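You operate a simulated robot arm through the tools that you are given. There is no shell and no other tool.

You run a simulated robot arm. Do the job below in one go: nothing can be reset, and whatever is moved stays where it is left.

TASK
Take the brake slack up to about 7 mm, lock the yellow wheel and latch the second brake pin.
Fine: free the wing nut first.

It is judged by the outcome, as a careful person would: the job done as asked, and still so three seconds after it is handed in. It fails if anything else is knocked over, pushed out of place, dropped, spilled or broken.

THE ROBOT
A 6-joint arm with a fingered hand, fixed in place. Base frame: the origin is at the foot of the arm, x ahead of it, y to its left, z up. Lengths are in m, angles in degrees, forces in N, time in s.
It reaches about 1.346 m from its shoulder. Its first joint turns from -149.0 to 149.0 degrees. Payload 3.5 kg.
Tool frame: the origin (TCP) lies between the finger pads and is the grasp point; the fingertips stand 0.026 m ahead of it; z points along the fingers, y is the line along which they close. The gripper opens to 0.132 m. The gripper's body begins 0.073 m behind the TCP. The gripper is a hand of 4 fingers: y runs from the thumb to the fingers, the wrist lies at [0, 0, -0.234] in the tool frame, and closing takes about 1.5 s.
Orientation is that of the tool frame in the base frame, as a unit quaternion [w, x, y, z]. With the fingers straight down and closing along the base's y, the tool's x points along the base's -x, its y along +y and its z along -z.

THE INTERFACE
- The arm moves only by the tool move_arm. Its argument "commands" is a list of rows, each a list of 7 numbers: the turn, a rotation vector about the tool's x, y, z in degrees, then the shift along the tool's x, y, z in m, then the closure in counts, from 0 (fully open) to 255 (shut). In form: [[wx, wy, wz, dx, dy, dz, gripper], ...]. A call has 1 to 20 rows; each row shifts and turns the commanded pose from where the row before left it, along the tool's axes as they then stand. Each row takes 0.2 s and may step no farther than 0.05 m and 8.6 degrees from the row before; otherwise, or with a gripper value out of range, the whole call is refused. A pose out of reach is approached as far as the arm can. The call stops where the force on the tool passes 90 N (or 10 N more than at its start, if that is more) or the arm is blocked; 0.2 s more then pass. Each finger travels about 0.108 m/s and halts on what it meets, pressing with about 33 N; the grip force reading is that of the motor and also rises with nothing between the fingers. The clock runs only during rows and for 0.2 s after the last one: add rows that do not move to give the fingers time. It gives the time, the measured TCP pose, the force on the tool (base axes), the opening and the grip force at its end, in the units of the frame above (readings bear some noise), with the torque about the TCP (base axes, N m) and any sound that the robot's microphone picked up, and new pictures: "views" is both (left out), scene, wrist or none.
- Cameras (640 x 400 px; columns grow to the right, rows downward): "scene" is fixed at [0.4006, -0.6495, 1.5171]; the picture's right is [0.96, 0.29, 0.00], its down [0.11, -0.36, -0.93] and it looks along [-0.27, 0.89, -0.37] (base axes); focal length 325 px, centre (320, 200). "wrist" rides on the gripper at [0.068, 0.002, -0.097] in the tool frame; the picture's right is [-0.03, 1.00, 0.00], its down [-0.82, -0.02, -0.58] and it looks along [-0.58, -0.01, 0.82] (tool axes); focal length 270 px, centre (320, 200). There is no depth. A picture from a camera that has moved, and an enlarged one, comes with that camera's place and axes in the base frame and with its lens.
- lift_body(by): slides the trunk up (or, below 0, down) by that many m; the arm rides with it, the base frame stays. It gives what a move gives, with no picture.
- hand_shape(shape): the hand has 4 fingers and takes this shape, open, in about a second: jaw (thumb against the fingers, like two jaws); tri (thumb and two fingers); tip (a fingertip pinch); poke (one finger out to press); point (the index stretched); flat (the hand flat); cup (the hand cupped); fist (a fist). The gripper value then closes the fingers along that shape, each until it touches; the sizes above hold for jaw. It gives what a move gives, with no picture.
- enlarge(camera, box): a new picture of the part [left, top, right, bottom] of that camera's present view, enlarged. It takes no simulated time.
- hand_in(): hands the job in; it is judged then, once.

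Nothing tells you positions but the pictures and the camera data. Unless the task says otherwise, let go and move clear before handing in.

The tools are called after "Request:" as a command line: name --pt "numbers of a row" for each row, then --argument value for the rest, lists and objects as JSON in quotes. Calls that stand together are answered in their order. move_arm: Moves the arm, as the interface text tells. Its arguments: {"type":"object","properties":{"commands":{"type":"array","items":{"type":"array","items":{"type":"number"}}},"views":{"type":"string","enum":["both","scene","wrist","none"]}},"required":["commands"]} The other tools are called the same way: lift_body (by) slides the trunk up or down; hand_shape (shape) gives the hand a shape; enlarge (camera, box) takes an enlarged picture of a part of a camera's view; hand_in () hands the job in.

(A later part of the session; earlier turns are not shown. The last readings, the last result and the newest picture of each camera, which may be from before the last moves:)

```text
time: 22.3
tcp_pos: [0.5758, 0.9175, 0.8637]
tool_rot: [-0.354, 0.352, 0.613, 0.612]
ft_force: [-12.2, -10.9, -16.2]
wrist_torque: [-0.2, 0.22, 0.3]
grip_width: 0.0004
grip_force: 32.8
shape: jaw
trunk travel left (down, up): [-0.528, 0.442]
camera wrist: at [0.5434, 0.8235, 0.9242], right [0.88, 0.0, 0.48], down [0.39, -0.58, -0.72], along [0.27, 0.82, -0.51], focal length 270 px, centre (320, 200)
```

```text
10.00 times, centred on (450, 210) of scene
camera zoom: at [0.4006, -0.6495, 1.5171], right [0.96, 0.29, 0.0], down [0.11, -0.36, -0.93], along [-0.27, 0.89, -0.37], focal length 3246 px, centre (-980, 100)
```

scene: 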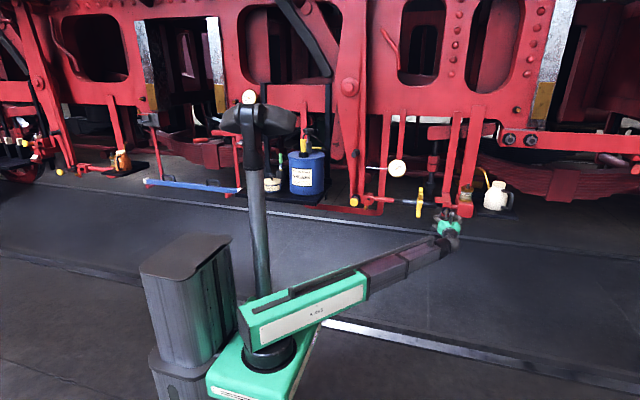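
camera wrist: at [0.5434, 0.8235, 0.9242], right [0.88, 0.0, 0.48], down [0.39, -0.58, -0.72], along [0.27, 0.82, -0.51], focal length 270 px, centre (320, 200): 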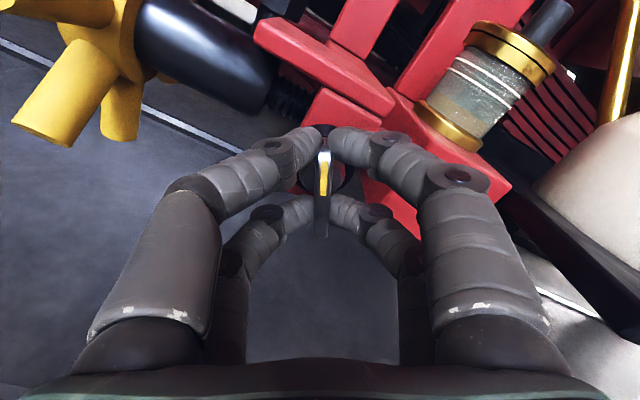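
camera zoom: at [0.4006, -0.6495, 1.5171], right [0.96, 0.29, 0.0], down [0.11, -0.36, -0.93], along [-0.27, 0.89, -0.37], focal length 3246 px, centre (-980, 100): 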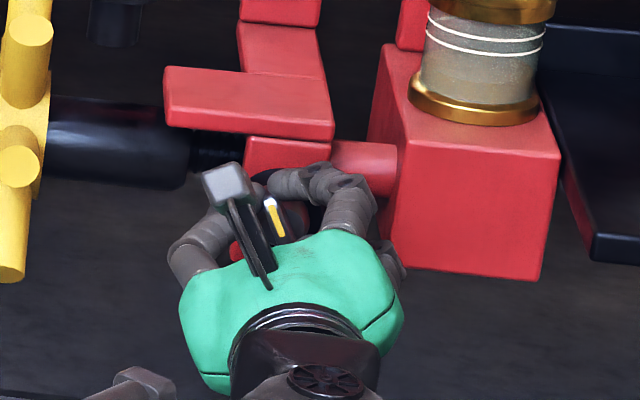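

The blade turns with the hand. I'll keep loosening to a quarter turn.

Request:
move_arm --pt "0 0 -5 0 0 0 255" --pt "0 0 -5 0 0 0 255" --pt "0 0 -5 0 0 0 255" --pt "0 0 -5 0 0 0 255" --pt "0 0 -5 0 0 0 255" --pt "0 0 -5 0 0 0 255" --views "none"

Request:
move_arm --pt "0 0 -5 0 0 0 255" --pt "0 0 -5 0 0 0 255" --pt "0 0 -5 0 0 0 255" --pt "0 0 -5 0 0 0 255" --pt "0 0 -5 0 0 0 255" --pt "0 0 -5 0 0 0 255" --views "both"

Request:
enlarge --camera "scene" --box '[425, 190, 475, 230]'

```text
time: 23.7
tcp_pos: [0.5753, 0.9189, 0.8614]
tool_rot: [-0.183, 0.18, 0.684, 0.683]
ft_force: [-19.3, -24.5, -27.9]
wrist_torque: [-0.63, 0.25, 0.52]
grip_width: 0.0014
grip_force: 33.0
shape: jaw
trunk travel left (down, up): [-0.528, 0.442]
```

```text
time: 25.1
tcp_pos: [0.5745, 0.9192, 0.8611]
tool_rot: [-0.001, -0.006, 0.708, 0.706]
ft_force: [-25.4, -35.8, -42.0]
wrist_torque: [-1.14, 0.38, 0.56]
grip_width: 0.0023
grip_force: 33.0
shape: jaw
trunk travel left (down, up): [-0.528, 0.442]
camera wrist: at [0.5072, 0.8239, 0.8644], right [0.02, 0.0, 1.0], down [0.82, -0.57, -0.01], along [0.57, 0.82, -0.01], focal length 270 px, centre (320, 200)
```

scene: 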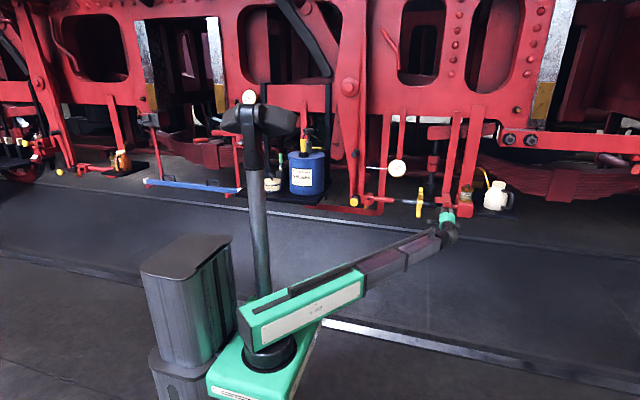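
wrist: 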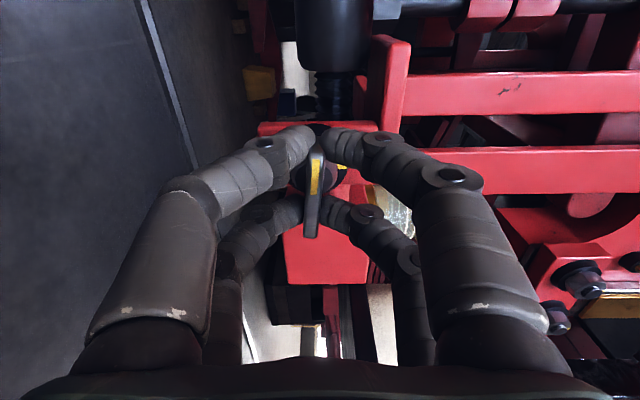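

```text
10.00 times, centred on (450, 210) of scene
camera zoom: at [0.4006, -0.6495, 1.5171], right [0.96, 0.29, 0.0], down [0.11, -0.36, -0.93], along [-0.27, 0.89, -0.37], focal length 3246 px, centre (-980, 100)
```

zoom: 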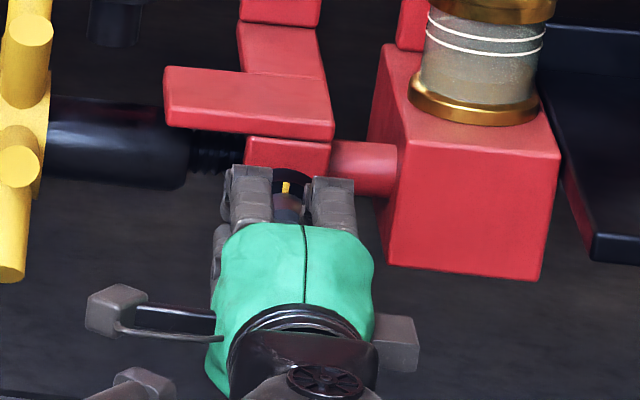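

It has turned a quarter turn, with the witness mark on the disc now visible at the top. Side forces are growing, so I'll inspect before going on.

Request:
enlarge --camera "wrist" --box '[220, 90, 420, 250]'

Request:
enlarge --camera "scene" --box '[380, 150, 420, 180]'

```text
2.50 times, centred on (320, 170) of wrist
camera zoom: at [0.5072, 0.8239, 0.8644], right [0.02, 0.0, 1.0], down [0.82, -0.57, -0.01], along [0.57, 0.82, -0.01], focal length 676 px, centre (320, 275)
```

zoom: 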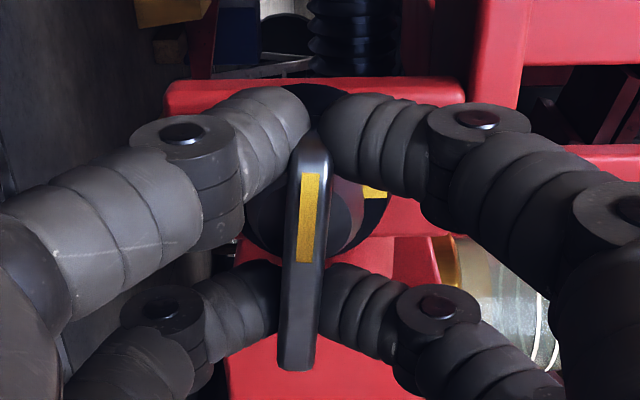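

```text
13.33 times, centred on (400, 165) of scene
camera zoom: at [0.4006, -0.6495, 1.5171], right [0.96, 0.29, 0.0], down [0.11, -0.36, -0.93], along [-0.27, 0.89, -0.37], focal length 4329 px, centre (-747, 667)
```

zoom: 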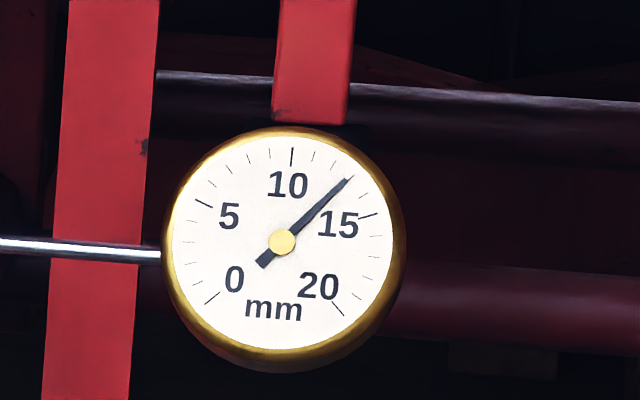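

I'll open the fingers to release the built-up side load and view the blade.

Request:
move_arm --pt "0 0 0 0 0 0 200" --pt "0 0 0 0 0 0 150" --pt "0 0 0 0 0 0 150" --pt "0 0 0 0 0 0 150" --views "wrist"

Request:
enlarge --camera "wrist" --box '[220, 90, 420, 250]'

Request:
enlarge --camera "scene" --box '[425, 190, 475, 230]'

```text
time: 26.1
tcp_pos: [0.5761, 0.92, 0.8638]
tool_rot: [0.001, 0.0, 0.706, 0.709]
ft_force: [1.1, 0.2, -0.4]
wrist_torque: [0.0, 0.01, -0.05]
grip_width: 0.0541
grip_force: 0.1
shape: jaw
trunk travel left (down, up): [-0.528, 0.442]
camera wrist: at [0.5089, 0.8245, 0.8669], right [0.03, 0.0, 1.0], down [0.82, -0.58, -0.02], along [0.58, 0.82, -0.01], focal length 270 px, centre (320, 200)
```

wrist: 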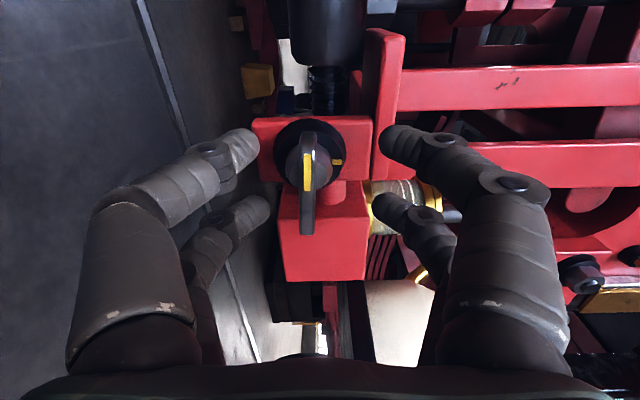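

```text
2.50 times, centred on (320, 170) of wrist
camera zoom: at [0.5089, 0.8245, 0.8669], right [0.03, 0.0, 1.0], down [0.82, -0.58, -0.02], along [0.58, 0.82, -0.01], focal length 676 px, centre (320, 275)
```

zoom: 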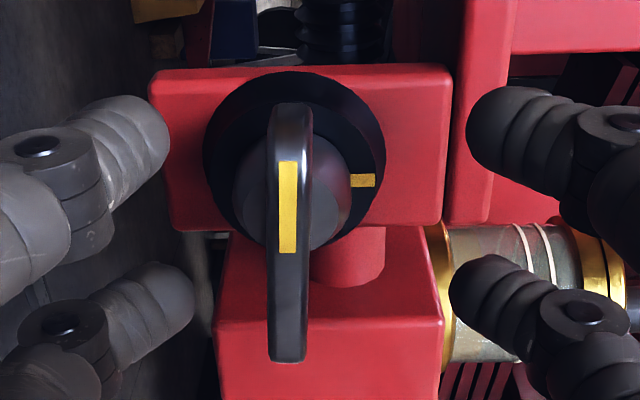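

```text
10.00 times, centred on (450, 210) of scene
camera zoom: at [0.4006, -0.6495, 1.5171], right [0.96, 0.29, 0.0], down [0.11, -0.36, -0.93], along [-0.27, 0.89, -0.37], focal length 3246 px, centre (-980, 100)
```

zoom: 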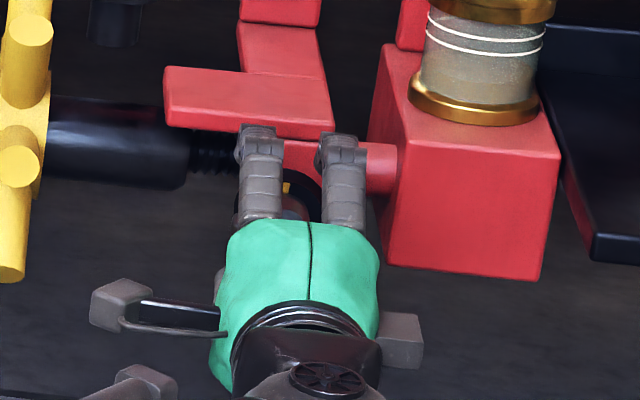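

The blade is now level, a full quarter turn from its witness mark, and load-free. I'll back off, roll the hand upright again, and form the poke shape to try the wheel.

Request:
move_arm --pt "0 0 0 0 0 -0.03 120" --pt "0 0 0 0 0 -0.04 120" --pt "0 0 0 0 0 -0.04 100" --pt "0 0 0 0 0 -0.04 50" --pt "0 0 0 0 0 -0.04 0" --pt "0 0 0 0 0 -0.03 0" --pt "0 0 8.5 0 0 0 0" --pt "0 0 8.5 0 0 0 0" --pt "0 0 8.5 0 0 0 0" --pt "0 0 8.5 0 0 0 0" --pt "0 0 8.5 0 0 0 0" --pt "0 0 8.5 0 0 0 0" --pt "0 0 8.5 0 0 0 0" --pt "0 0 8.5 0 0 0 0" --pt "0 0 8.5 0 0 0 0" --pt "0 0 8.5 0 0 0 0" --pt "0 0 5 0 0 0 0" --views "none"

Request:
hand_shape --shape "poke"

Request:
move_arm --pt "0 0 0 0 0 0 0"

Request:
enlarge --camera "scene" --box '[400, 180, 480, 250]'

```text
time: 29.7
tcp_pos: [0.577, 0.699, 0.8632]
tool_rot: [0.502, -0.5, -0.498, -0.499]
ft_force: [0.3, 0.0, 0.8]
wrist_torque: [-0.01, 0.04, -0.02]
grip_width: 0.1319
grip_force: 0.1
shape: jaw
trunk travel left (down, up): [-0.528, 0.442]
```

```text
time: 30.6
tcp_pos: [0.5758, 0.6978, 0.863]
tool_rot: [-0.5, 0.5, 0.499, 0.501]
ft_force: [-0.1, 0.3, 0.1]
wrist_torque: [0.01, 0.01, -0.01]
grip_width: 0.0002
grip_force: 0.1
shape: poke
trunk travel left (down, up): [-0.528, 0.442]
```

```text
time: 31.0
tcp_pos: [0.5766, 0.6979, 0.8646]
tool_rot: [-0.5, 0.5, 0.498, 0.501]
ft_force: [-0.3, 0.2, 0.1]
wrist_torque: [-0.05, 0.01, 0.01]
grip_width: 0.0002
grip_force: 0.0
shape: poke
trunk travel left (down, up): [-0.528, 0.442]
camera wrist: at [0.5785, 0.6038, 0.9333], right [1.0, 0.0, -0.03], down [-0.02, -0.58, -0.82], along [-0.02, 0.82, -0.58], focal length 270 px, centre (320, 200)
```

scene: 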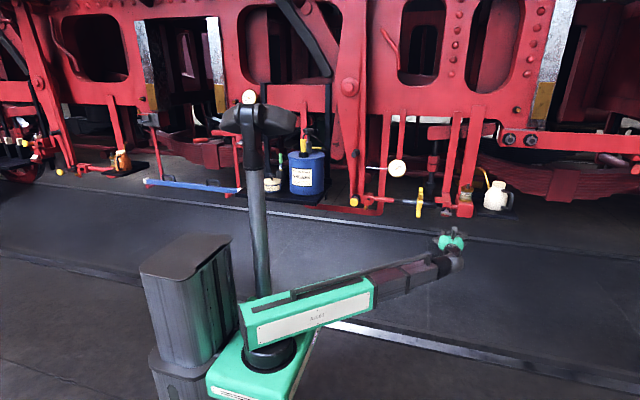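
wrist: 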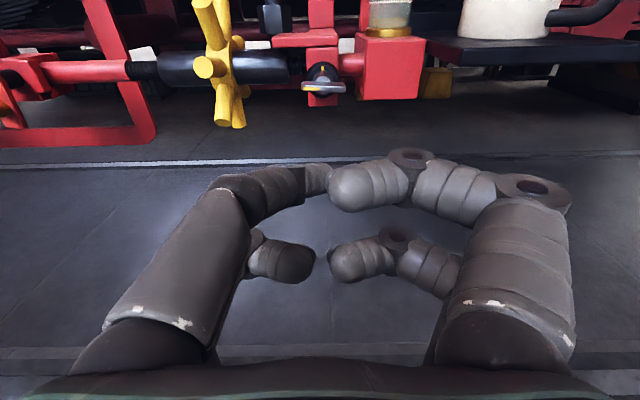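

```text
5.71 times, centred on (440, 215) of scene
camera zoom: at [0.4006, -0.6495, 1.5171], right [0.96, 0.29, 0.0], down [0.11, -0.36, -0.93], along [-0.27, 0.89, -0.37], focal length 1855 px, centre (-366, 114)
```

zoom: 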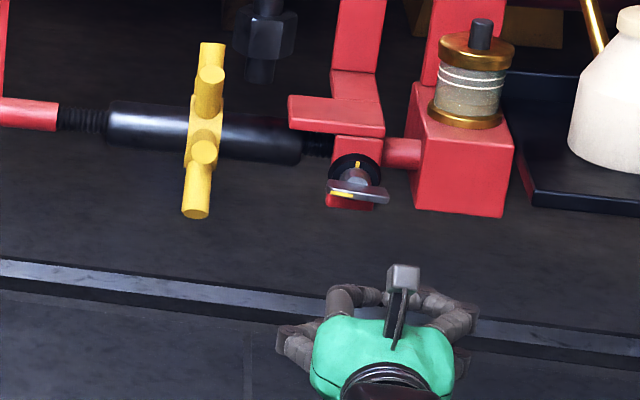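

The wing now lies level while its witness mark stays at the top. The poke shape looks curled and short, so I'll try "point" (index stretched) instead.

Request:
hand_shape --shape "point"

Request:
move_arm --pt "0 0 0 0 0 0 0" --views "wrist"

Request:
enlarge --camera "scene" --box '[400, 180, 480, 250]'

```text
time: 31.9
tcp_pos: [0.5774, 0.6994, 0.8635]
tool_rot: [0.501, -0.499, -0.5, -0.5]
ft_force: [-0.2, 0.0, 0.3]
wrist_torque: [-0.01, 0.0, 0.03]
grip_width: 0.0001
grip_force: 0.1
shape: point
trunk travel left (down, up): [-0.528, 0.442]
```

```text
time: 32.3
tcp_pos: [0.5762, 0.6981, 0.8638]
tool_rot: [-0.5, 0.5, 0.5, 0.5]
ft_force: [0.0, 0.5, 0.4]
wrist_torque: [0.0, 0.02, -0.01]
grip_width: 0.0001
grip_force: 0.0
shape: point
trunk travel left (down, up): [-0.528, 0.442]
camera wrist: at [0.5784, 0.6038, 0.9333], right [1.0, 0.0, -0.03], down [-0.02, -0.58, -0.82], along [-0.02, 0.82, -0.58], focal length 270 px, centre (320, 200)
```

wrist: 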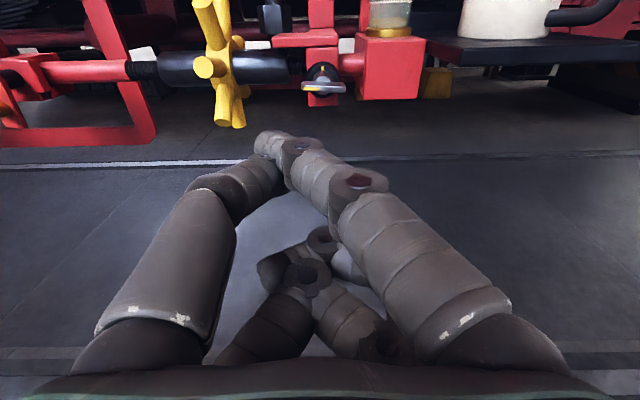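

```text
5.71 times, centred on (440, 215) of scene
camera zoom: at [0.4006, -0.6495, 1.5171], right [0.96, 0.29, 0.0], down [0.11, -0.36, -0.93], along [-0.27, 0.89, -0.37], focal length 1855 px, centre (-366, 114)
```

zoom: 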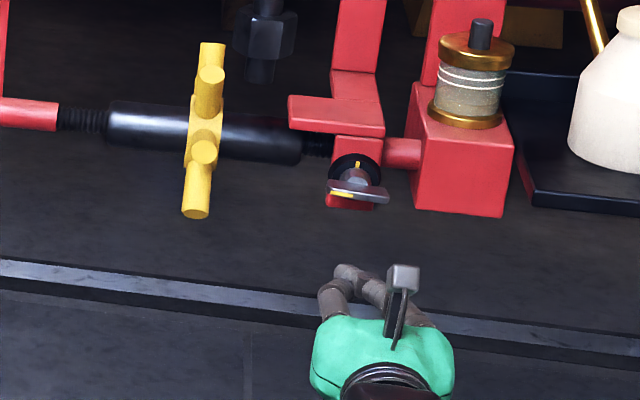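

"Point" gives a sturdy index tip (about 27 mm ahead of the TCP and 25 mm to its left). I'll bring that tip in front of and above the wheel's front spoke, pitched up about 11°, and check the alignment.

Request:
move_arm --pt "0 0 0 0 -0.036 0 0" --pt "0 0 0 0 -0.036 0 0" --pt "0 0 0 0 -0.035 0 0" --pt "0 5.5 0 0.0224 0 -0.001 0" --pt "0 5.5 0 0.0224 0 -0.001 0" --pt "0 0 0 -0.0076 0 0.0393 0" --pt "0 0 0 -0.0076 0 0.0393 0" --pt "0 0 0 -0.0076 0 0.0393 0" --pt "0 0 0 0 0 0 0"

Request:
enlarge --camera "scene" --box '[390, 170, 470, 240]'

```text
time: 34.3
tcp_pos: [0.468, 0.8154, 0.9085]
tool_rot: [0.546, -0.449, -0.45, -0.546]
ft_force: [-0.7, 0.1, -0.4]
wrist_torque: [0.01, 0.02, 0.0]
grip_width: 0.0002
grip_force: 0.1
shape: point
trunk travel left (down, up): [-0.528, 0.442]
camera wrist: at [0.4697, 0.71, 0.9582], right [1.0, 0.01, -0.03], down [-0.02, -0.41, -0.91], along [-0.02, 0.91, -0.41], focal length 270 px, centre (320, 200)
```

scene: 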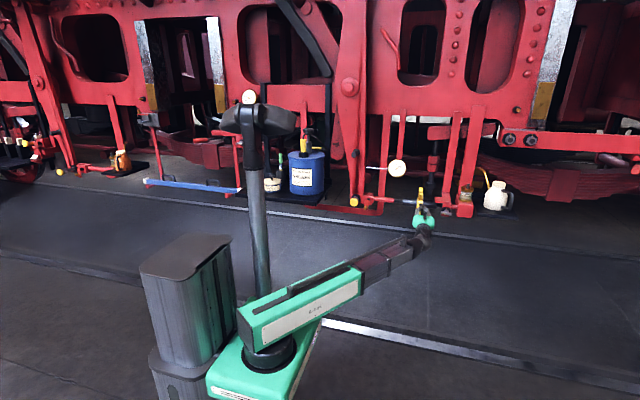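
wrist: 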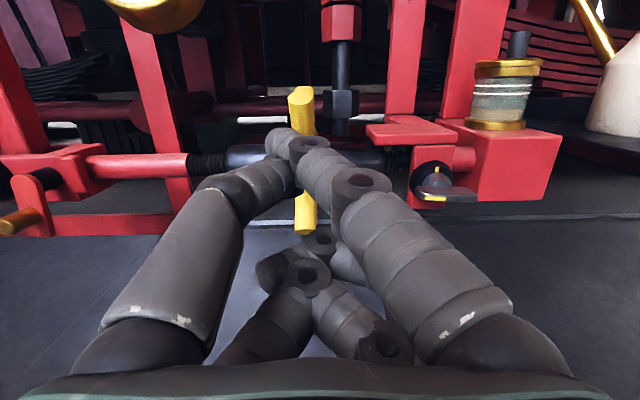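

```text
5.71 times, centred on (430, 205) of scene
camera zoom: at [0.4006, -0.6495, 1.5171], right [0.96, 0.29, 0.0], down [0.11, -0.36, -0.93], along [-0.27, 0.89, -0.37], focal length 1855 px, centre (-309, 171)
```

zoom: 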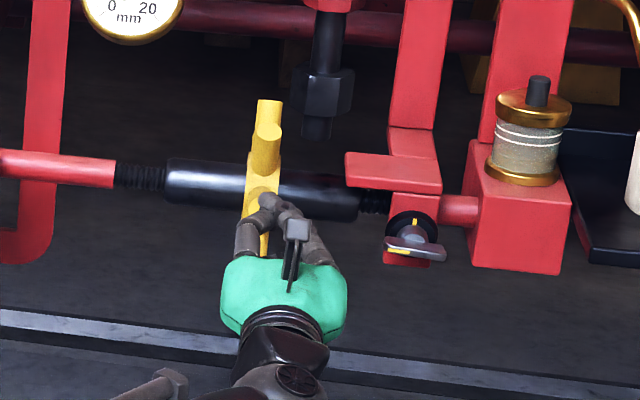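

The tip lines up with the wheel plane. I'll lower it slightly so it enters the gap between the front spoke and the one above, move in, then press the front spoke down gently.

Request:
move_arm --pt "0 -4.7 0 -0.0192 0 0 0" --pt "0 0 0 -0.00402 0 0.03527 0" --pt "0 0 0 -0.00402 0 0.03527 0" --pt "0 0 0 -0.00402 0 0.03527 0" --pt "0 0 0 0 0 0 0" --views "wrist"

Request:
enlarge --camera "scene" --box '[395, 180, 455, 230]'

```text
time: 35.5
tcp_pos: [0.4693, 0.9252, 0.8895]
tool_rot: [-0.528, 0.471, 0.47, 0.528]
ft_force: [0.9, -1.1, 1.6]
wrist_torque: [0.03, 0.04, 0.0]
grip_width: 0.0002
grip_force: 0.0
shape: point
trunk travel left (down, up): [-0.528, 0.442]
camera wrist: at [0.4709, 0.8236, 0.9483], right [1.0, 0.0, -0.03], down [-0.02, -0.48, -0.88], along [-0.01, 0.88, -0.48], focal length 270 px, centre (320, 200)
```

wrist: 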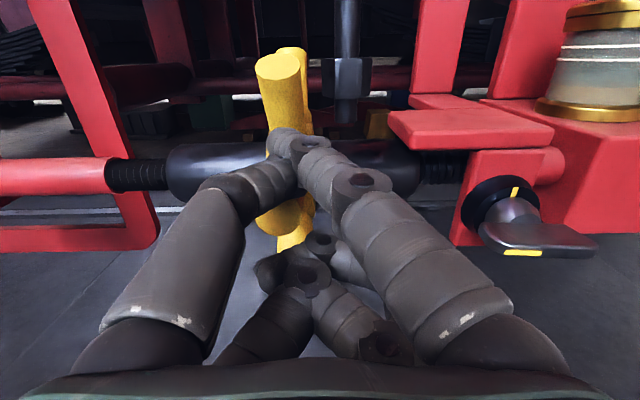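

```text
8.00 times, centred on (425, 205) of scene
camera zoom: at [0.4006, -0.6495, 1.5171], right [0.96, 0.29, 0.0], down [0.11, -0.36, -0.93], along [-0.27, 0.89, -0.37], focal length 2597 px, centre (-520, 160)
```

zoom: 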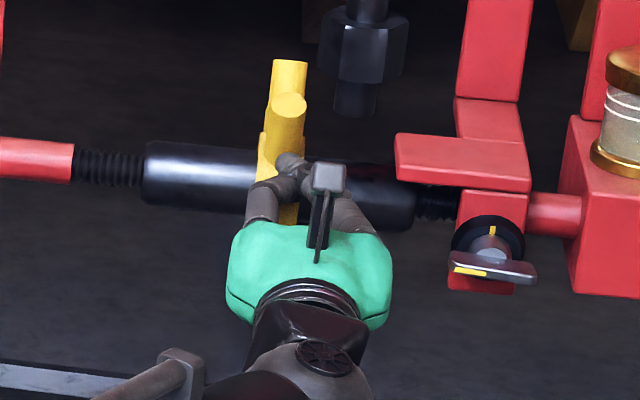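

The fingertip is in the gap with no contact force. Now I'll press the front spoke downward by pitching the hand down about 12°.

Request:
move_arm --pt "0 -3 0 -0.01225 0 0 0" --pt "0 -3 0 -0.01225 0 0 0" --pt "0 -3 0 -0.01225 0 0 0" --pt "0 -3 0 -0.01225 0 0 0" --views "wrist"

Request:
enlarge --camera "scene" --box '[380, 150, 460, 230]'

```text
time: 36.5
tcp_pos: [0.4715, 0.9265, 0.8402]
tool_rot: [-0.475, 0.525, 0.523, 0.476]
ft_force: [2.7, -0.8, 3.9]
wrist_torque: [0.11, 0.09, -0.12]
grip_width: 0.0
grip_force: 0.0
shape: point
trunk travel left (down, up): [-0.528, 0.442]
camera wrist: at [0.4721, 0.8385, 0.9197], right [1.0, 0.0, -0.03], down [-0.02, -0.65, -0.76], along [-0.01, 0.76, -0.65], focal length 270 px, centre (320, 200)
```

wrist: 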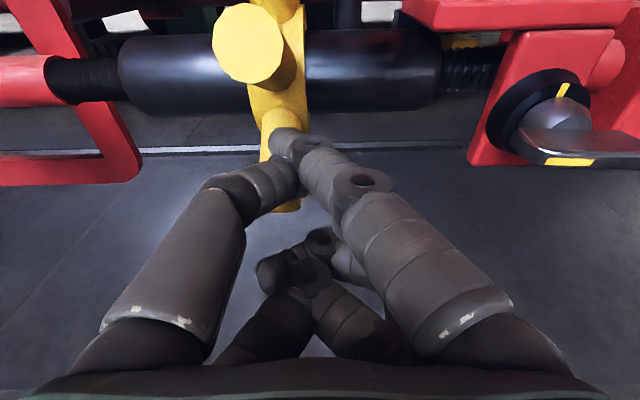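

```text
5.00 times, centred on (420, 190) of scene
camera zoom: at [0.4006, -0.6495, 1.5171], right [0.96, 0.29, 0.0], down [0.11, -0.36, -0.93], along [-0.27, 0.89, -0.37], focal length 1623 px, centre (-180, 250)
```

zoom: 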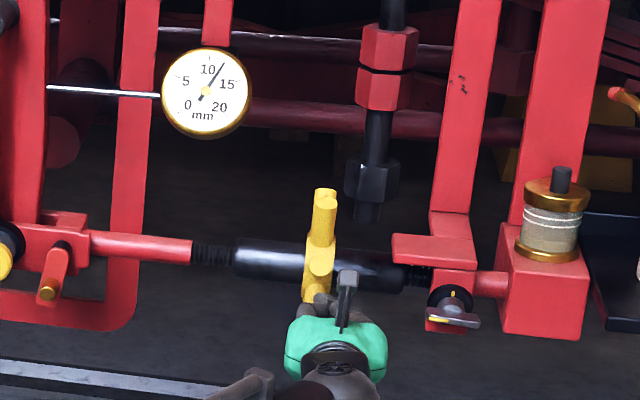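

The wheel turns easily (so the wing nut is free) and the gauge seems to be dropping. Let me read it closely.

Request:
enlarge --camera "scene" --box '[380, 150, 420, 180]'

```text
13.33 times, centred on (400, 165) of scene
camera zoom: at [0.4006, -0.6495, 1.5171], right [0.96, 0.29, 0.0], down [0.11, -0.36, -0.93], along [-0.27, 0.89, -0.37], focal length 4329 px, centre (-747, 667)
```

zoom: 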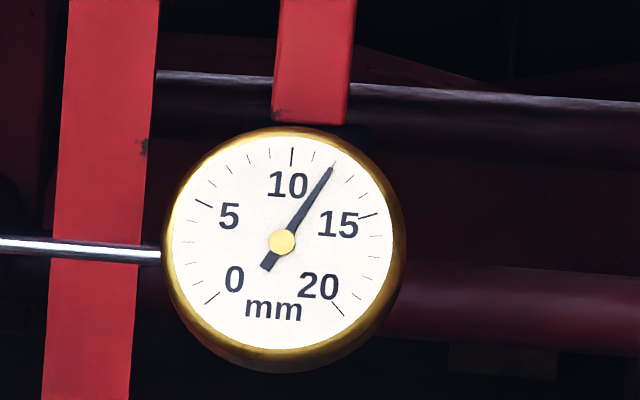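

The gauge now reads 12 mm, down from 13 for about 50° of turn — the right direction, at roughly 7 mm per turn. I'll make a second stroke: withdraw, pitch up, re-enter above the next spoke, and press down.

Request:
move_arm --pt "0 0 0 -0.00335 0 -0.03484 0" --pt "0 0 0 -0.00335 0 -0.03484 0" --pt "0 6.5 0 0.0265 0 -0.0015 0" --pt "0 6.5 0 0.0265 0 -0.0015 0" --pt "0 0 0 -0.00457 0 0.0347 0" --pt "0 0 0 -0.00457 0 0.0347 0" --pt "0 0 0 0 0 0 0" --views "wrist"

Request:
enlarge --camera "scene" --box '[395, 180, 455, 230]'

```text
time: 38.1
tcp_pos: [0.4737, 0.9221, 0.8953]
tool_rot: [-0.53, 0.469, 0.464, 0.533]
ft_force: [24.0, -26.3, 9.4]
wrist_torque: [0.2, 0.34, 0.32]
grip_width: 0.0
grip_force: 0.2
shape: point
trunk travel left (down, up): [-0.528, 0.442]
camera wrist: at [0.4743, 0.8188, 0.9517], right [1.0, 0.0, -0.03], down [-0.03, -0.47, -0.88], along [-0.01, 0.88, -0.47], focal length 270 px, centre (320, 200)
```

wrist: 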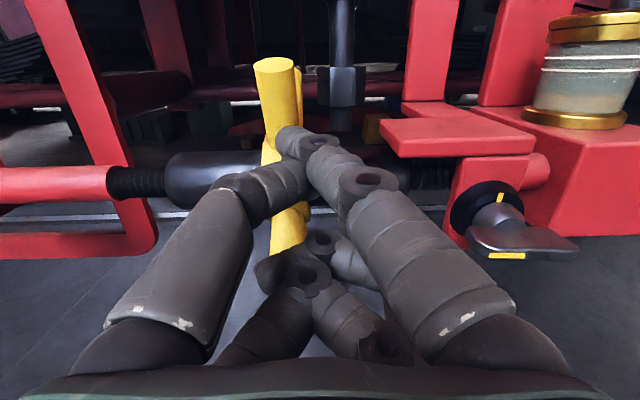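

```text
8.00 times, centred on (425, 205) of scene
camera zoom: at [0.4006, -0.6495, 1.5171], right [0.96, 0.29, 0.0], down [0.11, -0.36, -0.93], along [-0.27, 0.89, -0.37], focal length 2597 px, centre (-520, 160)
```

zoom: 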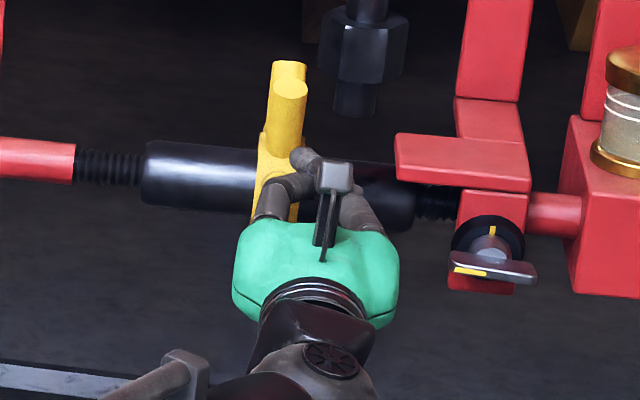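

There's a side load: with the hand this way up, the curled lower fingers bump the next spoke. I'll withdraw and roll the hand upside down (180°) so the index is lowest and the curled fingers are out of the way.

Request:
move_arm --pt "0 0 0 0.00457 0 -0.0347 0" --pt "0 0 0 0.00457 0 -0.0347 0" --pt "0 0 0 0.00457 0 -0.0347 0" --pt "0 -7.1 0 -0.029 0 0 0" --pt "0 0 -8.5 0 0 0 0" --pt "0 0 -8.5 0 0 0 0" --pt "0 0 -8.5 0 0 0 0" --pt "0 0 -8.5 0 0 0 0" --pt "0 0 -8.5 0 0 0 0" --pt "0 0 -8.5 0 0 0 0" --pt "0 0 -8.5 0 0 0 0" --pt "0 0 -8.5 0 0 0 0" --pt "0 0 -8.5 0 0 0 0" --pt "0 0 -8.5 0 0 0 0" --pt "0 0 -8.5 0 0 0 0" --views "none"

Request:
move_arm --pt "0 0 -8.5 0 0 0 0" --pt "0 0 -8.5 0 0 0 0" --pt "0 0 -8.5 0 0 0 0" --pt "0 0 -8.5 0 0 0 0" --pt "0 0 -8.5 0 0 0 0" --pt "0 0 -8.5 0 0 0 0" --pt "0 0 -8.5 0 0 0 0" --pt "0 0 -8.5 0 0 0 0" --pt "0 0 -8.5 0 0 0 0" --pt "0 0 -8.5 0 0 0 0" --pt "0 0 -1.5 0 0 0 0"

Request:
enlarge --camera "scene" --box '[380, 150, 420, 180]'

```text
time: 41.3
tcp_pos: [0.4699, 0.8249, 0.8644]
tool_rot: [0.022, -0.023, 0.705, 0.709]
ft_force: [0.4, -0.5, -0.2]
wrist_torque: [0.02, -0.01, 0.01]
grip_width: 0.0001
grip_force: 0.0
shape: point
trunk travel left (down, up): [-0.528, 0.442]
```

```text
time: 43.7
tcp_pos: [0.4659, 0.826, 0.8486]
tool_rot: [0.476, -0.501, 0.528, 0.494]
ft_force: [0.4, -0.7, 0.5]
wrist_torque: [-0.03, -0.01, -0.01]
grip_width: 0.0
grip_force: 0.1
shape: point
out of reach, approached as far as the arm can: row 10, 11
trunk travel left (down, up): [-0.528, 0.442]
camera wrist: at [0.4611, 0.7277, 0.7884], right [-1.0, 0.01, 0.07], down [0.05, -0.53, 0.85], along [0.05, 0.85, 0.53], focal length 270 px, centre (320, 200)
```

scene: 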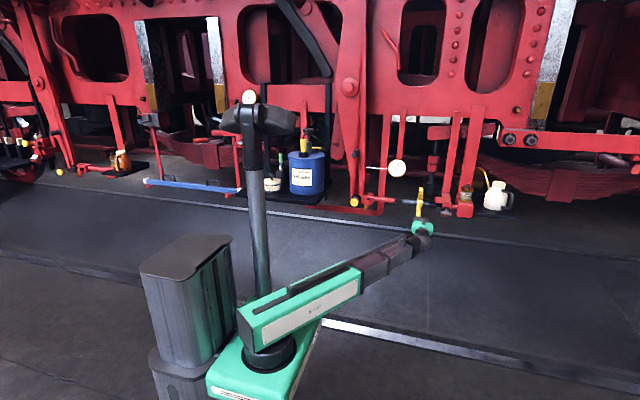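
wrist: 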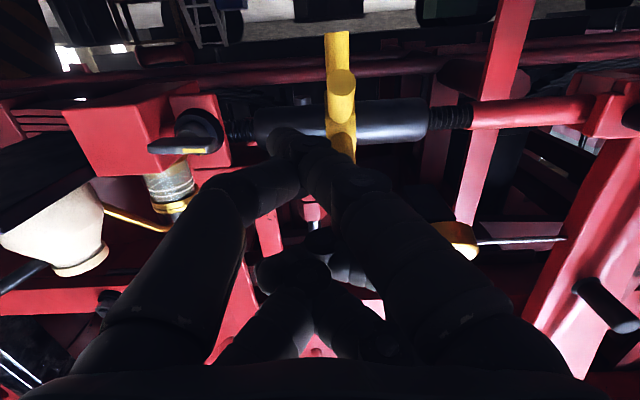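

```text
13.33 times, centred on (400, 165) of scene
camera zoom: at [0.4006, -0.6495, 1.5171], right [0.96, 0.29, 0.0], down [0.11, -0.36, -0.93], along [-0.27, 0.89, -0.37], focal length 4329 px, centre (-747, 667)
```

zoom: 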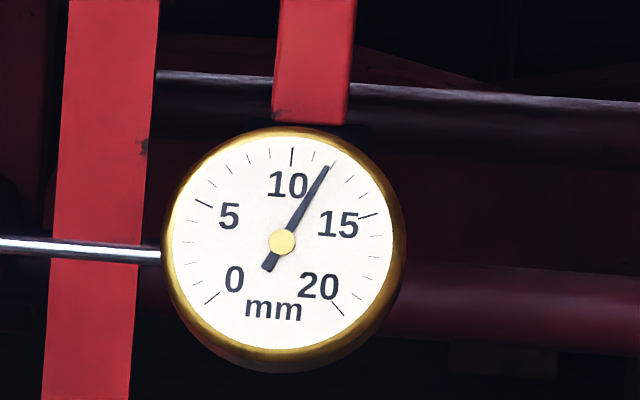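

The roll stops near 177°, which is enough; the gauge shows about 11.8. I'll raise the trunk 4 cm to suit this posture, line the tip up with the wheel plane, and enter above the next spoke.

Request:
lift_body --by 0.04

Request:
move_arm --pt "0 0 3 0 0 0 0" --pt "0 0 0 0 0.0225 0 0" --pt "0 0 0 0 0.0225 0 0" --pt "0 -5.3 0 -0.0216 0 -0.001 0" --pt "0 -5.3 0 -0.0216 0 -0.001 0" --pt "0 0 0 0 0 0 0"

Request:
enlarge --camera "scene" --box '[395, 180, 455, 230]'

```text
time: 44.6
tcp_pos: [0.4673, 0.8264, 0.8892]
tool_rot: [0.476, -0.501, 0.528, 0.494]
ft_force: [-0.2, 1.0, 0.1]
wrist_torque: [0.02, 0.0, 0.0]
grip_width: 0.0
grip_force: 0.1
shape: point
trunk travel left (down, up): [-0.568, 0.402]
```

```text
time: 46.0
tcp_pos: [0.4279, 0.8238, 0.9083]
tool_rot: [0.468, -0.447, 0.539, 0.539]
ft_force: [-0.1, 1.3, 0.2]
wrist_torque: [0.01, -0.02, -0.02]
grip_width: 0.0
grip_force: 0.0
shape: point
out of reach, approached as far as the arm can: row 3, 4, 5
trunk travel left (down, up): [-0.568, 0.402]
camera wrist: at [0.4128, 0.7309, 0.84], right [-0.98, 0.02, 0.19], down [0.14, -0.6, 0.79], along [0.13, 0.8, 0.58], focal length 270 px, centre (320, 200)
```

scene: 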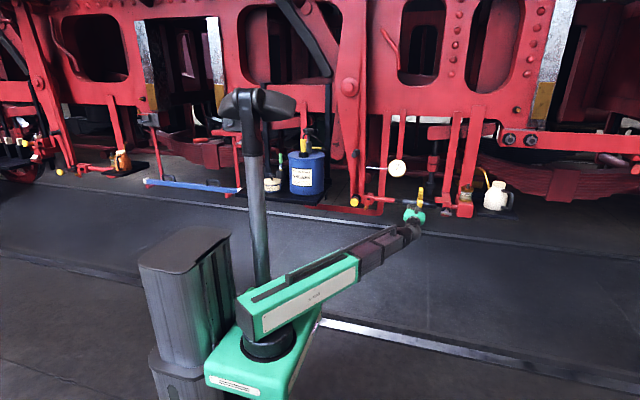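
wrist: 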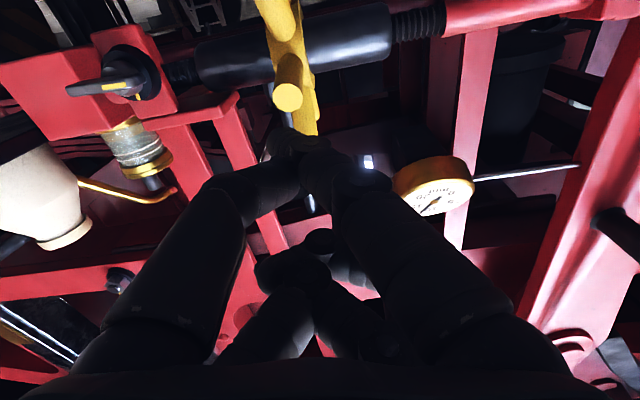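

```text
8.00 times, centred on (425, 205) of scene
camera zoom: at [0.4006, -0.6495, 1.5171], right [0.96, 0.29, 0.0], down [0.11, -0.36, -0.93], along [-0.27, 0.89, -0.37], focal length 2597 px, centre (-520, 160)
```

zoom: 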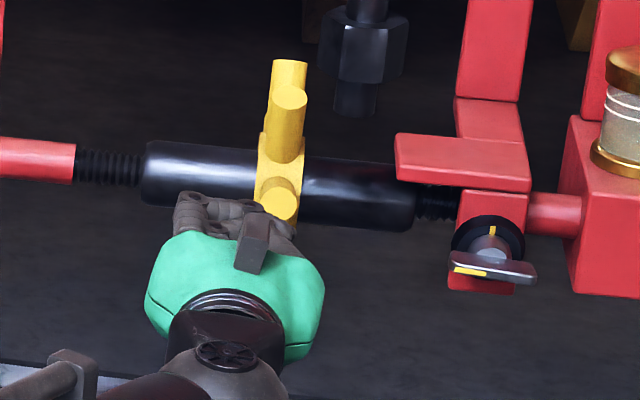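

Near the roll limit the wrist can't also pitch, so upside down is not usable. The first stroke worked well upright, so I'll go back upright and just enter less deeply, moving in as the spoke drops away.

Request:
move_arm --pt "0 0 8.5 0 0 -0.02 0" --pt "0 0 8.5 0 0 -0.01 0" --pt "0 0 8.5 0 0 0 0" --pt "0 0 8.5 0 0 0 0" --pt "0 0 8.5 0 0 0 0" --pt "0 0 8.5 0 0 0 0" --pt "0 0 8.5 0 0 0 0" --pt "0 0 8.5 0 0 0 0" --pt "0 0 8.5 0 0 0 0" --pt "0 0 8.5 0 0 0 0" --pt "0 0 8.5 0 0 0 0" --pt "0 0 8.5 0 0 0 0" --pt "0 0 8.5 0 0 0 0" --pt "0 0 8.5 0 0 0 0" --pt "0 0 8.5 0 0 0 0" --pt "0 0 8.5 0 0 0 0" --pt "0 0 8.5 0 0 0 0" --pt "0 0 8.5 0 0 0 0" --pt "0 0 8.5 0 0 0 0" --pt "0 0 8.5 0 0 0 0" --views "none"

Request:
lift_body --by -0.04

```text
time: 50.2
tcp_pos: [0.4283, 0.7952, 0.9084]
tool_rot: [-0.496, 0.499, 0.491, 0.514]
ft_force: [0.9, 0.2, 0.2]
wrist_torque: [0.0, 0.0, -0.01]
grip_width: 0.0
grip_force: 0.1
shape: point
trunk travel left (down, up): [-0.568, 0.402]
```

```text
time: 51.0
tcp_pos: [0.4291, 0.7937, 0.868]
tool_rot: [-0.495, 0.499, 0.492, 0.514]
ft_force: [0.3, -0.2, -0.1]
wrist_torque: [0.01, 0.03, -0.02]
grip_width: 0.0001
grip_force: 0.1
shape: point
trunk travel left (down, up): [-0.528, 0.442]
```

Upright again. I'll straighten the small yaw error, align the tip with the wheel plane, pitch up and enter shallowly above the next spoke.

Request:
move_arm --pt "1.5 0 0.66 0 0.0135 0 0" --pt "0 0 0 0 0.0135 0 0" --pt "0 0 0 0 0.0135 0 0" --pt "0 5.4 0 0.022 0 0 0" --pt "0 0 0 -0.00337 0 0.02956 0" --pt "0 0 0 -0.00337 0 0.02956 0" --pt "0 0 0 -0.00337 0 0.02956 0" --pt "0 0 0 -0.00337 0 0.02956 0" --pt "0 0 0 0 0 0 0" --views "wrist"

Request:
enlarge --camera "scene" --box '[395, 180, 455, 230]'

```text
time: 53.0
tcp_pos: [0.4676, 0.9133, 0.8901]
tool_rot: [0.529, -0.469, -0.472, -0.527]
ft_force: [4.0, -4.0, 2.8]
wrist_torque: [0.06, 0.08, 0.03]
grip_width: 0.0002
grip_force: 0.0
shape: point
trunk travel left (down, up): [-0.528, 0.442]
camera wrist: at [0.4693, 0.8109, 0.9489], right [1.0, 0.0, -0.02], down [-0.02, -0.48, -0.88], along [-0.02, 0.88, -0.48], focal length 270 px, centre (320, 200)
```

wrist: 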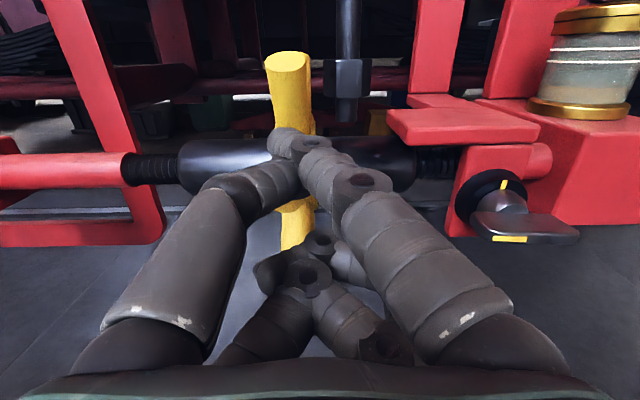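

```text
8.00 times, centred on (425, 205) of scene
camera zoom: at [0.4006, -0.6495, 1.5171], right [0.96, 0.29, 0.0], down [0.11, -0.36, -0.93], along [-0.27, 0.89, -0.37], focal length 2597 px, centre (-520, 160)
```

zoom: 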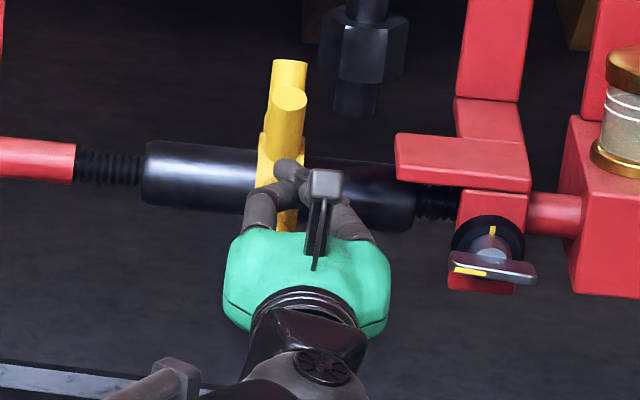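

Only light contact this time. Now the downward stroke, easing in as the spoke turns.

Request:
move_arm --pt "0 -2.7 0 -0.01102 0 0.0 0" --pt "0 -2.7 0 -0.01102 0 0.003 0" --pt "0 -2.7 0 -0.01102 0 0.004 0" --pt "0 -2.7 0 -0.01102 0 0.004 0" --pt "0 -2.7 0 -0.01102 0 0.004 0" --views "wrist"

Request:
enlarge --camera "scene" --box '[380, 150, 420, 180]'

Request:
enlarge --camera "scene" --box '[395, 180, 455, 230]'

```text
time: 54.2
tcp_pos: [0.4682, 0.9282, 0.8346]
tool_rot: [-0.468, 0.529, 0.53, 0.469]
ft_force: [2.1, -1.6, 3.2]
wrist_torque: [0.08, 0.03, 0.0]
grip_width: 0.0
grip_force: 0.0
shape: point
trunk travel left (down, up): [-0.528, 0.442]
camera wrist: at [0.4696, 0.842, 0.9162], right [1.0, 0.0, -0.02], down [-0.02, -0.67, -0.74], along [-0.02, 0.74, -0.67], focal length 270 px, centre (320, 200)
```

wrist: 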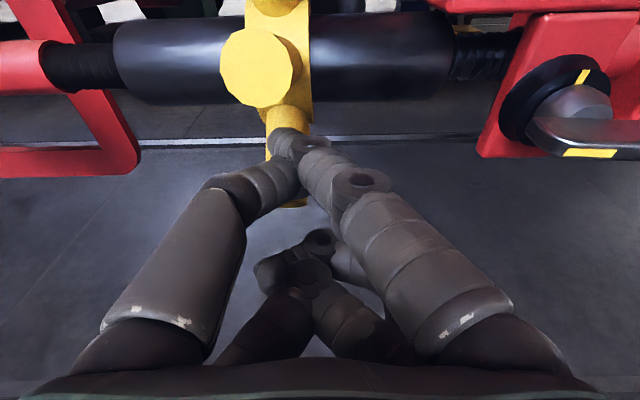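

```text
13.33 times, centred on (400, 165) of scene
camera zoom: at [0.4006, -0.6495, 1.5171], right [0.96, 0.29, 0.0], down [0.11, -0.36, -0.93], along [-0.27, 0.89, -0.37], focal length 4329 px, centre (-747, 667)
```

zoom: 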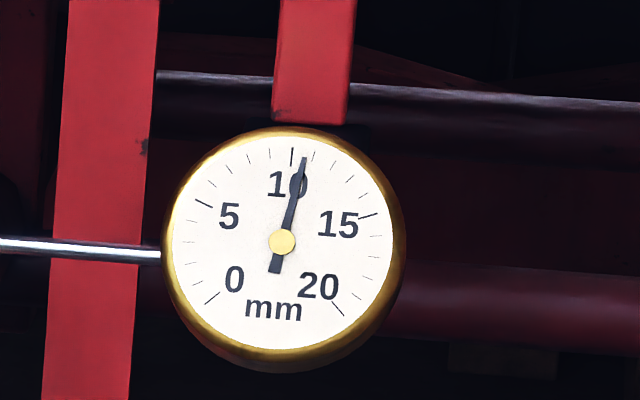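

```text
8.00 times, centred on (425, 205) of scene
camera zoom: at [0.4006, -0.6495, 1.5171], right [0.96, 0.29, 0.0], down [0.11, -0.36, -0.93], along [-0.27, 0.89, -0.37], focal length 2597 px, centre (-520, 160)
```

zoom: 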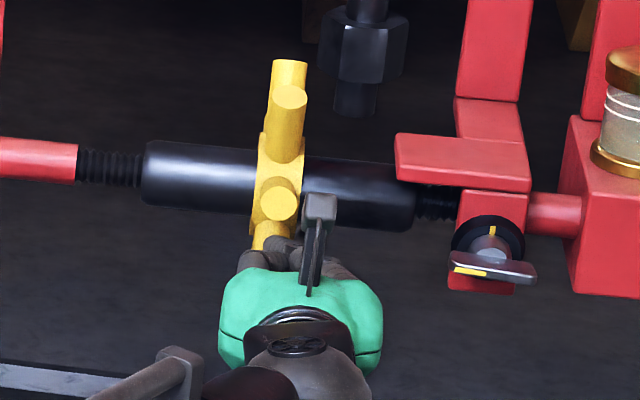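

One stroke gives about 1.25 mm; the gauge is now at ~10.5. I'll repeat the whole cycle (withdraw, pitch up, re-enter, press down).

Request:
move_arm --pt "0 0 0 -0.00427 0 -0.03474 0" --pt "0 0 0 -0.00427 0 -0.03474 0" --pt "0 7.25 0 0.02953 0 -0.0019 0" --pt "0 7.25 0 0.02953 0 -0.0019 0" --pt "0 0 0 -0.0036 0 0.02726 0" --pt "0 0 0 -0.0036 0 0.02726 0" --pt "0 0 0 0 0 0 0" --pt "0 -2.9 0 -0.01184 0 0.0 0" --pt "0 -2.9 0 -0.01184 0 0.003 0" --pt "0 -2.9 0 -0.01184 0 0.004 0" --pt "0 -2.9 0 -0.01184 0 0.004 0" --pt "0 -2.9 0 -0.01184 0 0.004 0" --views "wrist"

Request:
enlarge --camera "scene" --box '[380, 150, 420, 180]'

Request:
enlarge --camera "scene" --box '[395, 180, 455, 230]'

```text
time: 56.8
tcp_pos: [0.4668, 0.9314, 0.8358]
tool_rot: [-0.469, 0.528, 0.531, 0.468]
ft_force: [0.7, -1.1, 1.9]
wrist_torque: [0.05, 0.01, -0.01]
grip_width: 0.0001
grip_force: 0.1
shape: point
trunk travel left (down, up): [-0.528, 0.442]
camera wrist: at [0.4688, 0.8444, 0.9163], right [1.0, 0.0, -0.02], down [-0.02, -0.67, -0.74], along [-0.02, 0.74, -0.67], focal length 270 px, centre (320, 200)
```

wrist: 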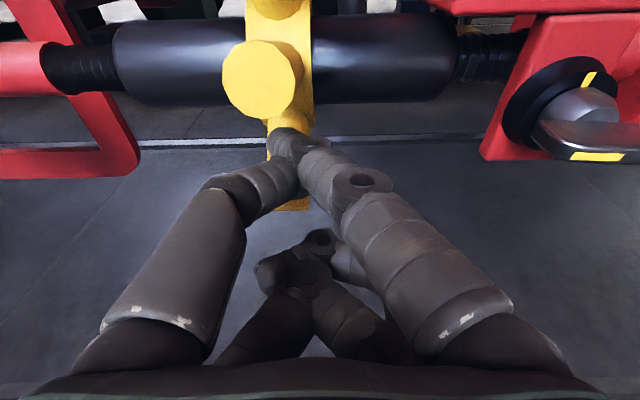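

```text
13.33 times, centred on (400, 165) of scene
camera zoom: at [0.4006, -0.6495, 1.5171], right [0.96, 0.29, 0.0], down [0.11, -0.36, -0.93], along [-0.27, 0.89, -0.37], focal length 4329 px, centre (-747, 667)
```

zoom: 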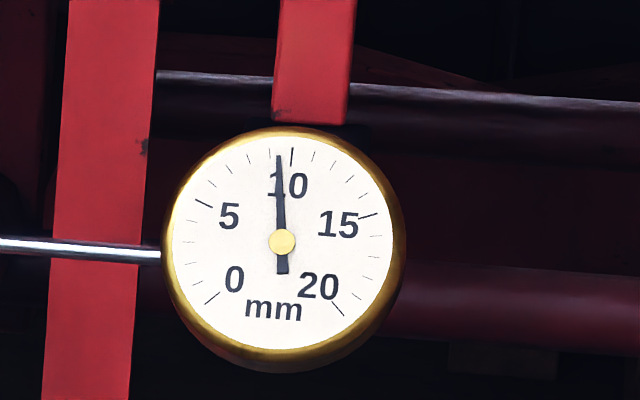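

```text
8.00 times, centred on (425, 205) of scene
camera zoom: at [0.4006, -0.6495, 1.5171], right [0.96, 0.29, 0.0], down [0.11, -0.36, -0.93], along [-0.27, 0.89, -0.37], focal length 2597 px, centre (-520, 160)
```

zoom: 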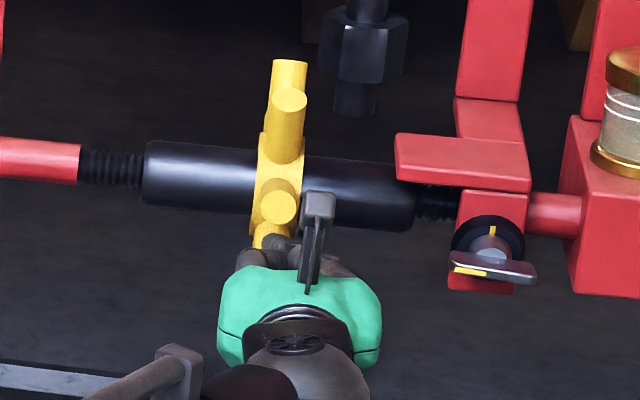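

About 9.4 mm now. Another identical stroke (trimmed 3 mm for the small forward drift).

Request:
move_arm --pt "0 0 0 -0.00427 0 -0.03474 0" --pt "0 0 0 -0.00427 0 -0.03474 0" --pt "0 7.25 0 0.02953 0 -0.0019 0" --pt "0 7.25 0 0.02953 0 -0.0019 0" --pt "0 0 0 -0.0036 0 0.0255 0" --pt "0 0 0 -0.0036 0 0.0255 0" --pt "0 0 0 0 0 0 0" --pt "0 -2.9 0 -0.01184 0 0.0 0" --pt "0 -2.9 0 -0.01184 0 0.003 0" --pt "0 -2.9 0 -0.01184 0 0.004 0" --pt "0 -2.9 0 -0.01184 0 0.004 0" --pt "0 -2.9 0 -0.01184 0 0.004 0" --views "wrist"

Request:
enlarge --camera "scene" --box '[380, 150, 420, 180]'

Request:
enlarge --camera "scene" --box '[395, 180, 455, 230]'

```text
time: 59.4
tcp_pos: [0.4678, 0.9293, 0.8352]
tool_rot: [-0.468, 0.529, 0.531, 0.467]
ft_force: [1.4, -1.3, 3.4]
wrist_torque: [0.09, 0.07, -0.05]
grip_width: 0.0
grip_force: 0.0
shape: point
trunk travel left (down, up): [-0.528, 0.442]
camera wrist: at [0.4703, 0.8428, 0.9161], right [1.0, 0.0, -0.02], down [-0.02, -0.67, -0.74], along [-0.02, 0.74, -0.67], focal length 270 px, centre (320, 200)
```

wrist: 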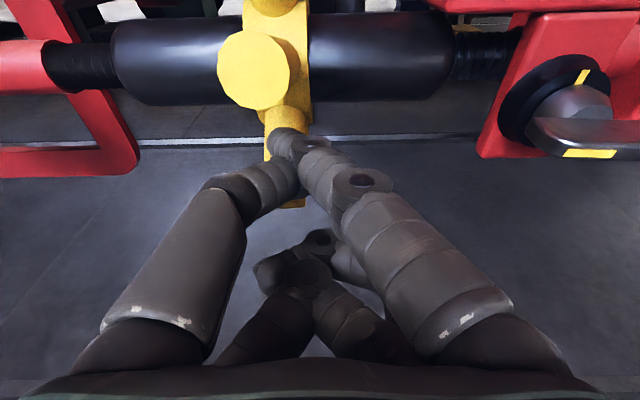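

```text
13.33 times, centred on (400, 165) of scene
camera zoom: at [0.4006, -0.6495, 1.5171], right [0.96, 0.29, 0.0], down [0.11, -0.36, -0.93], along [-0.27, 0.89, -0.37], focal length 4329 px, centre (-747, 667)
```

zoom: 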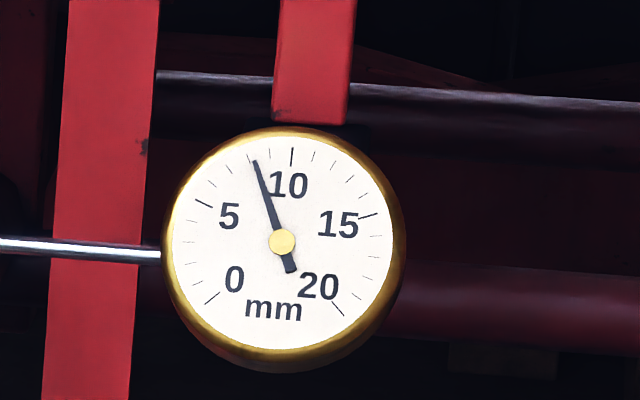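

```text
8.00 times, centred on (425, 205) of scene
camera zoom: at [0.4006, -0.6495, 1.5171], right [0.96, 0.29, 0.0], down [0.11, -0.36, -0.93], along [-0.27, 0.89, -0.37], focal length 2597 px, centre (-520, 160)
```

zoom: 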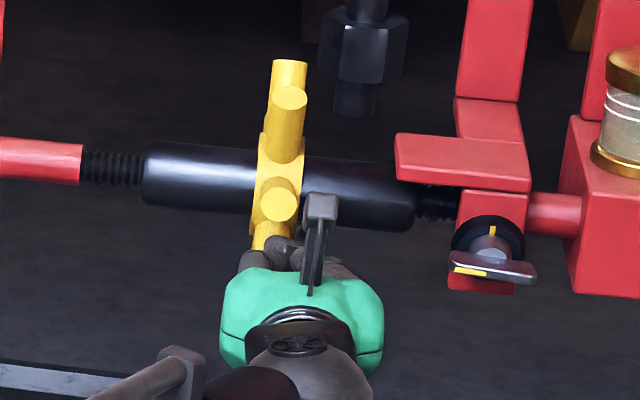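

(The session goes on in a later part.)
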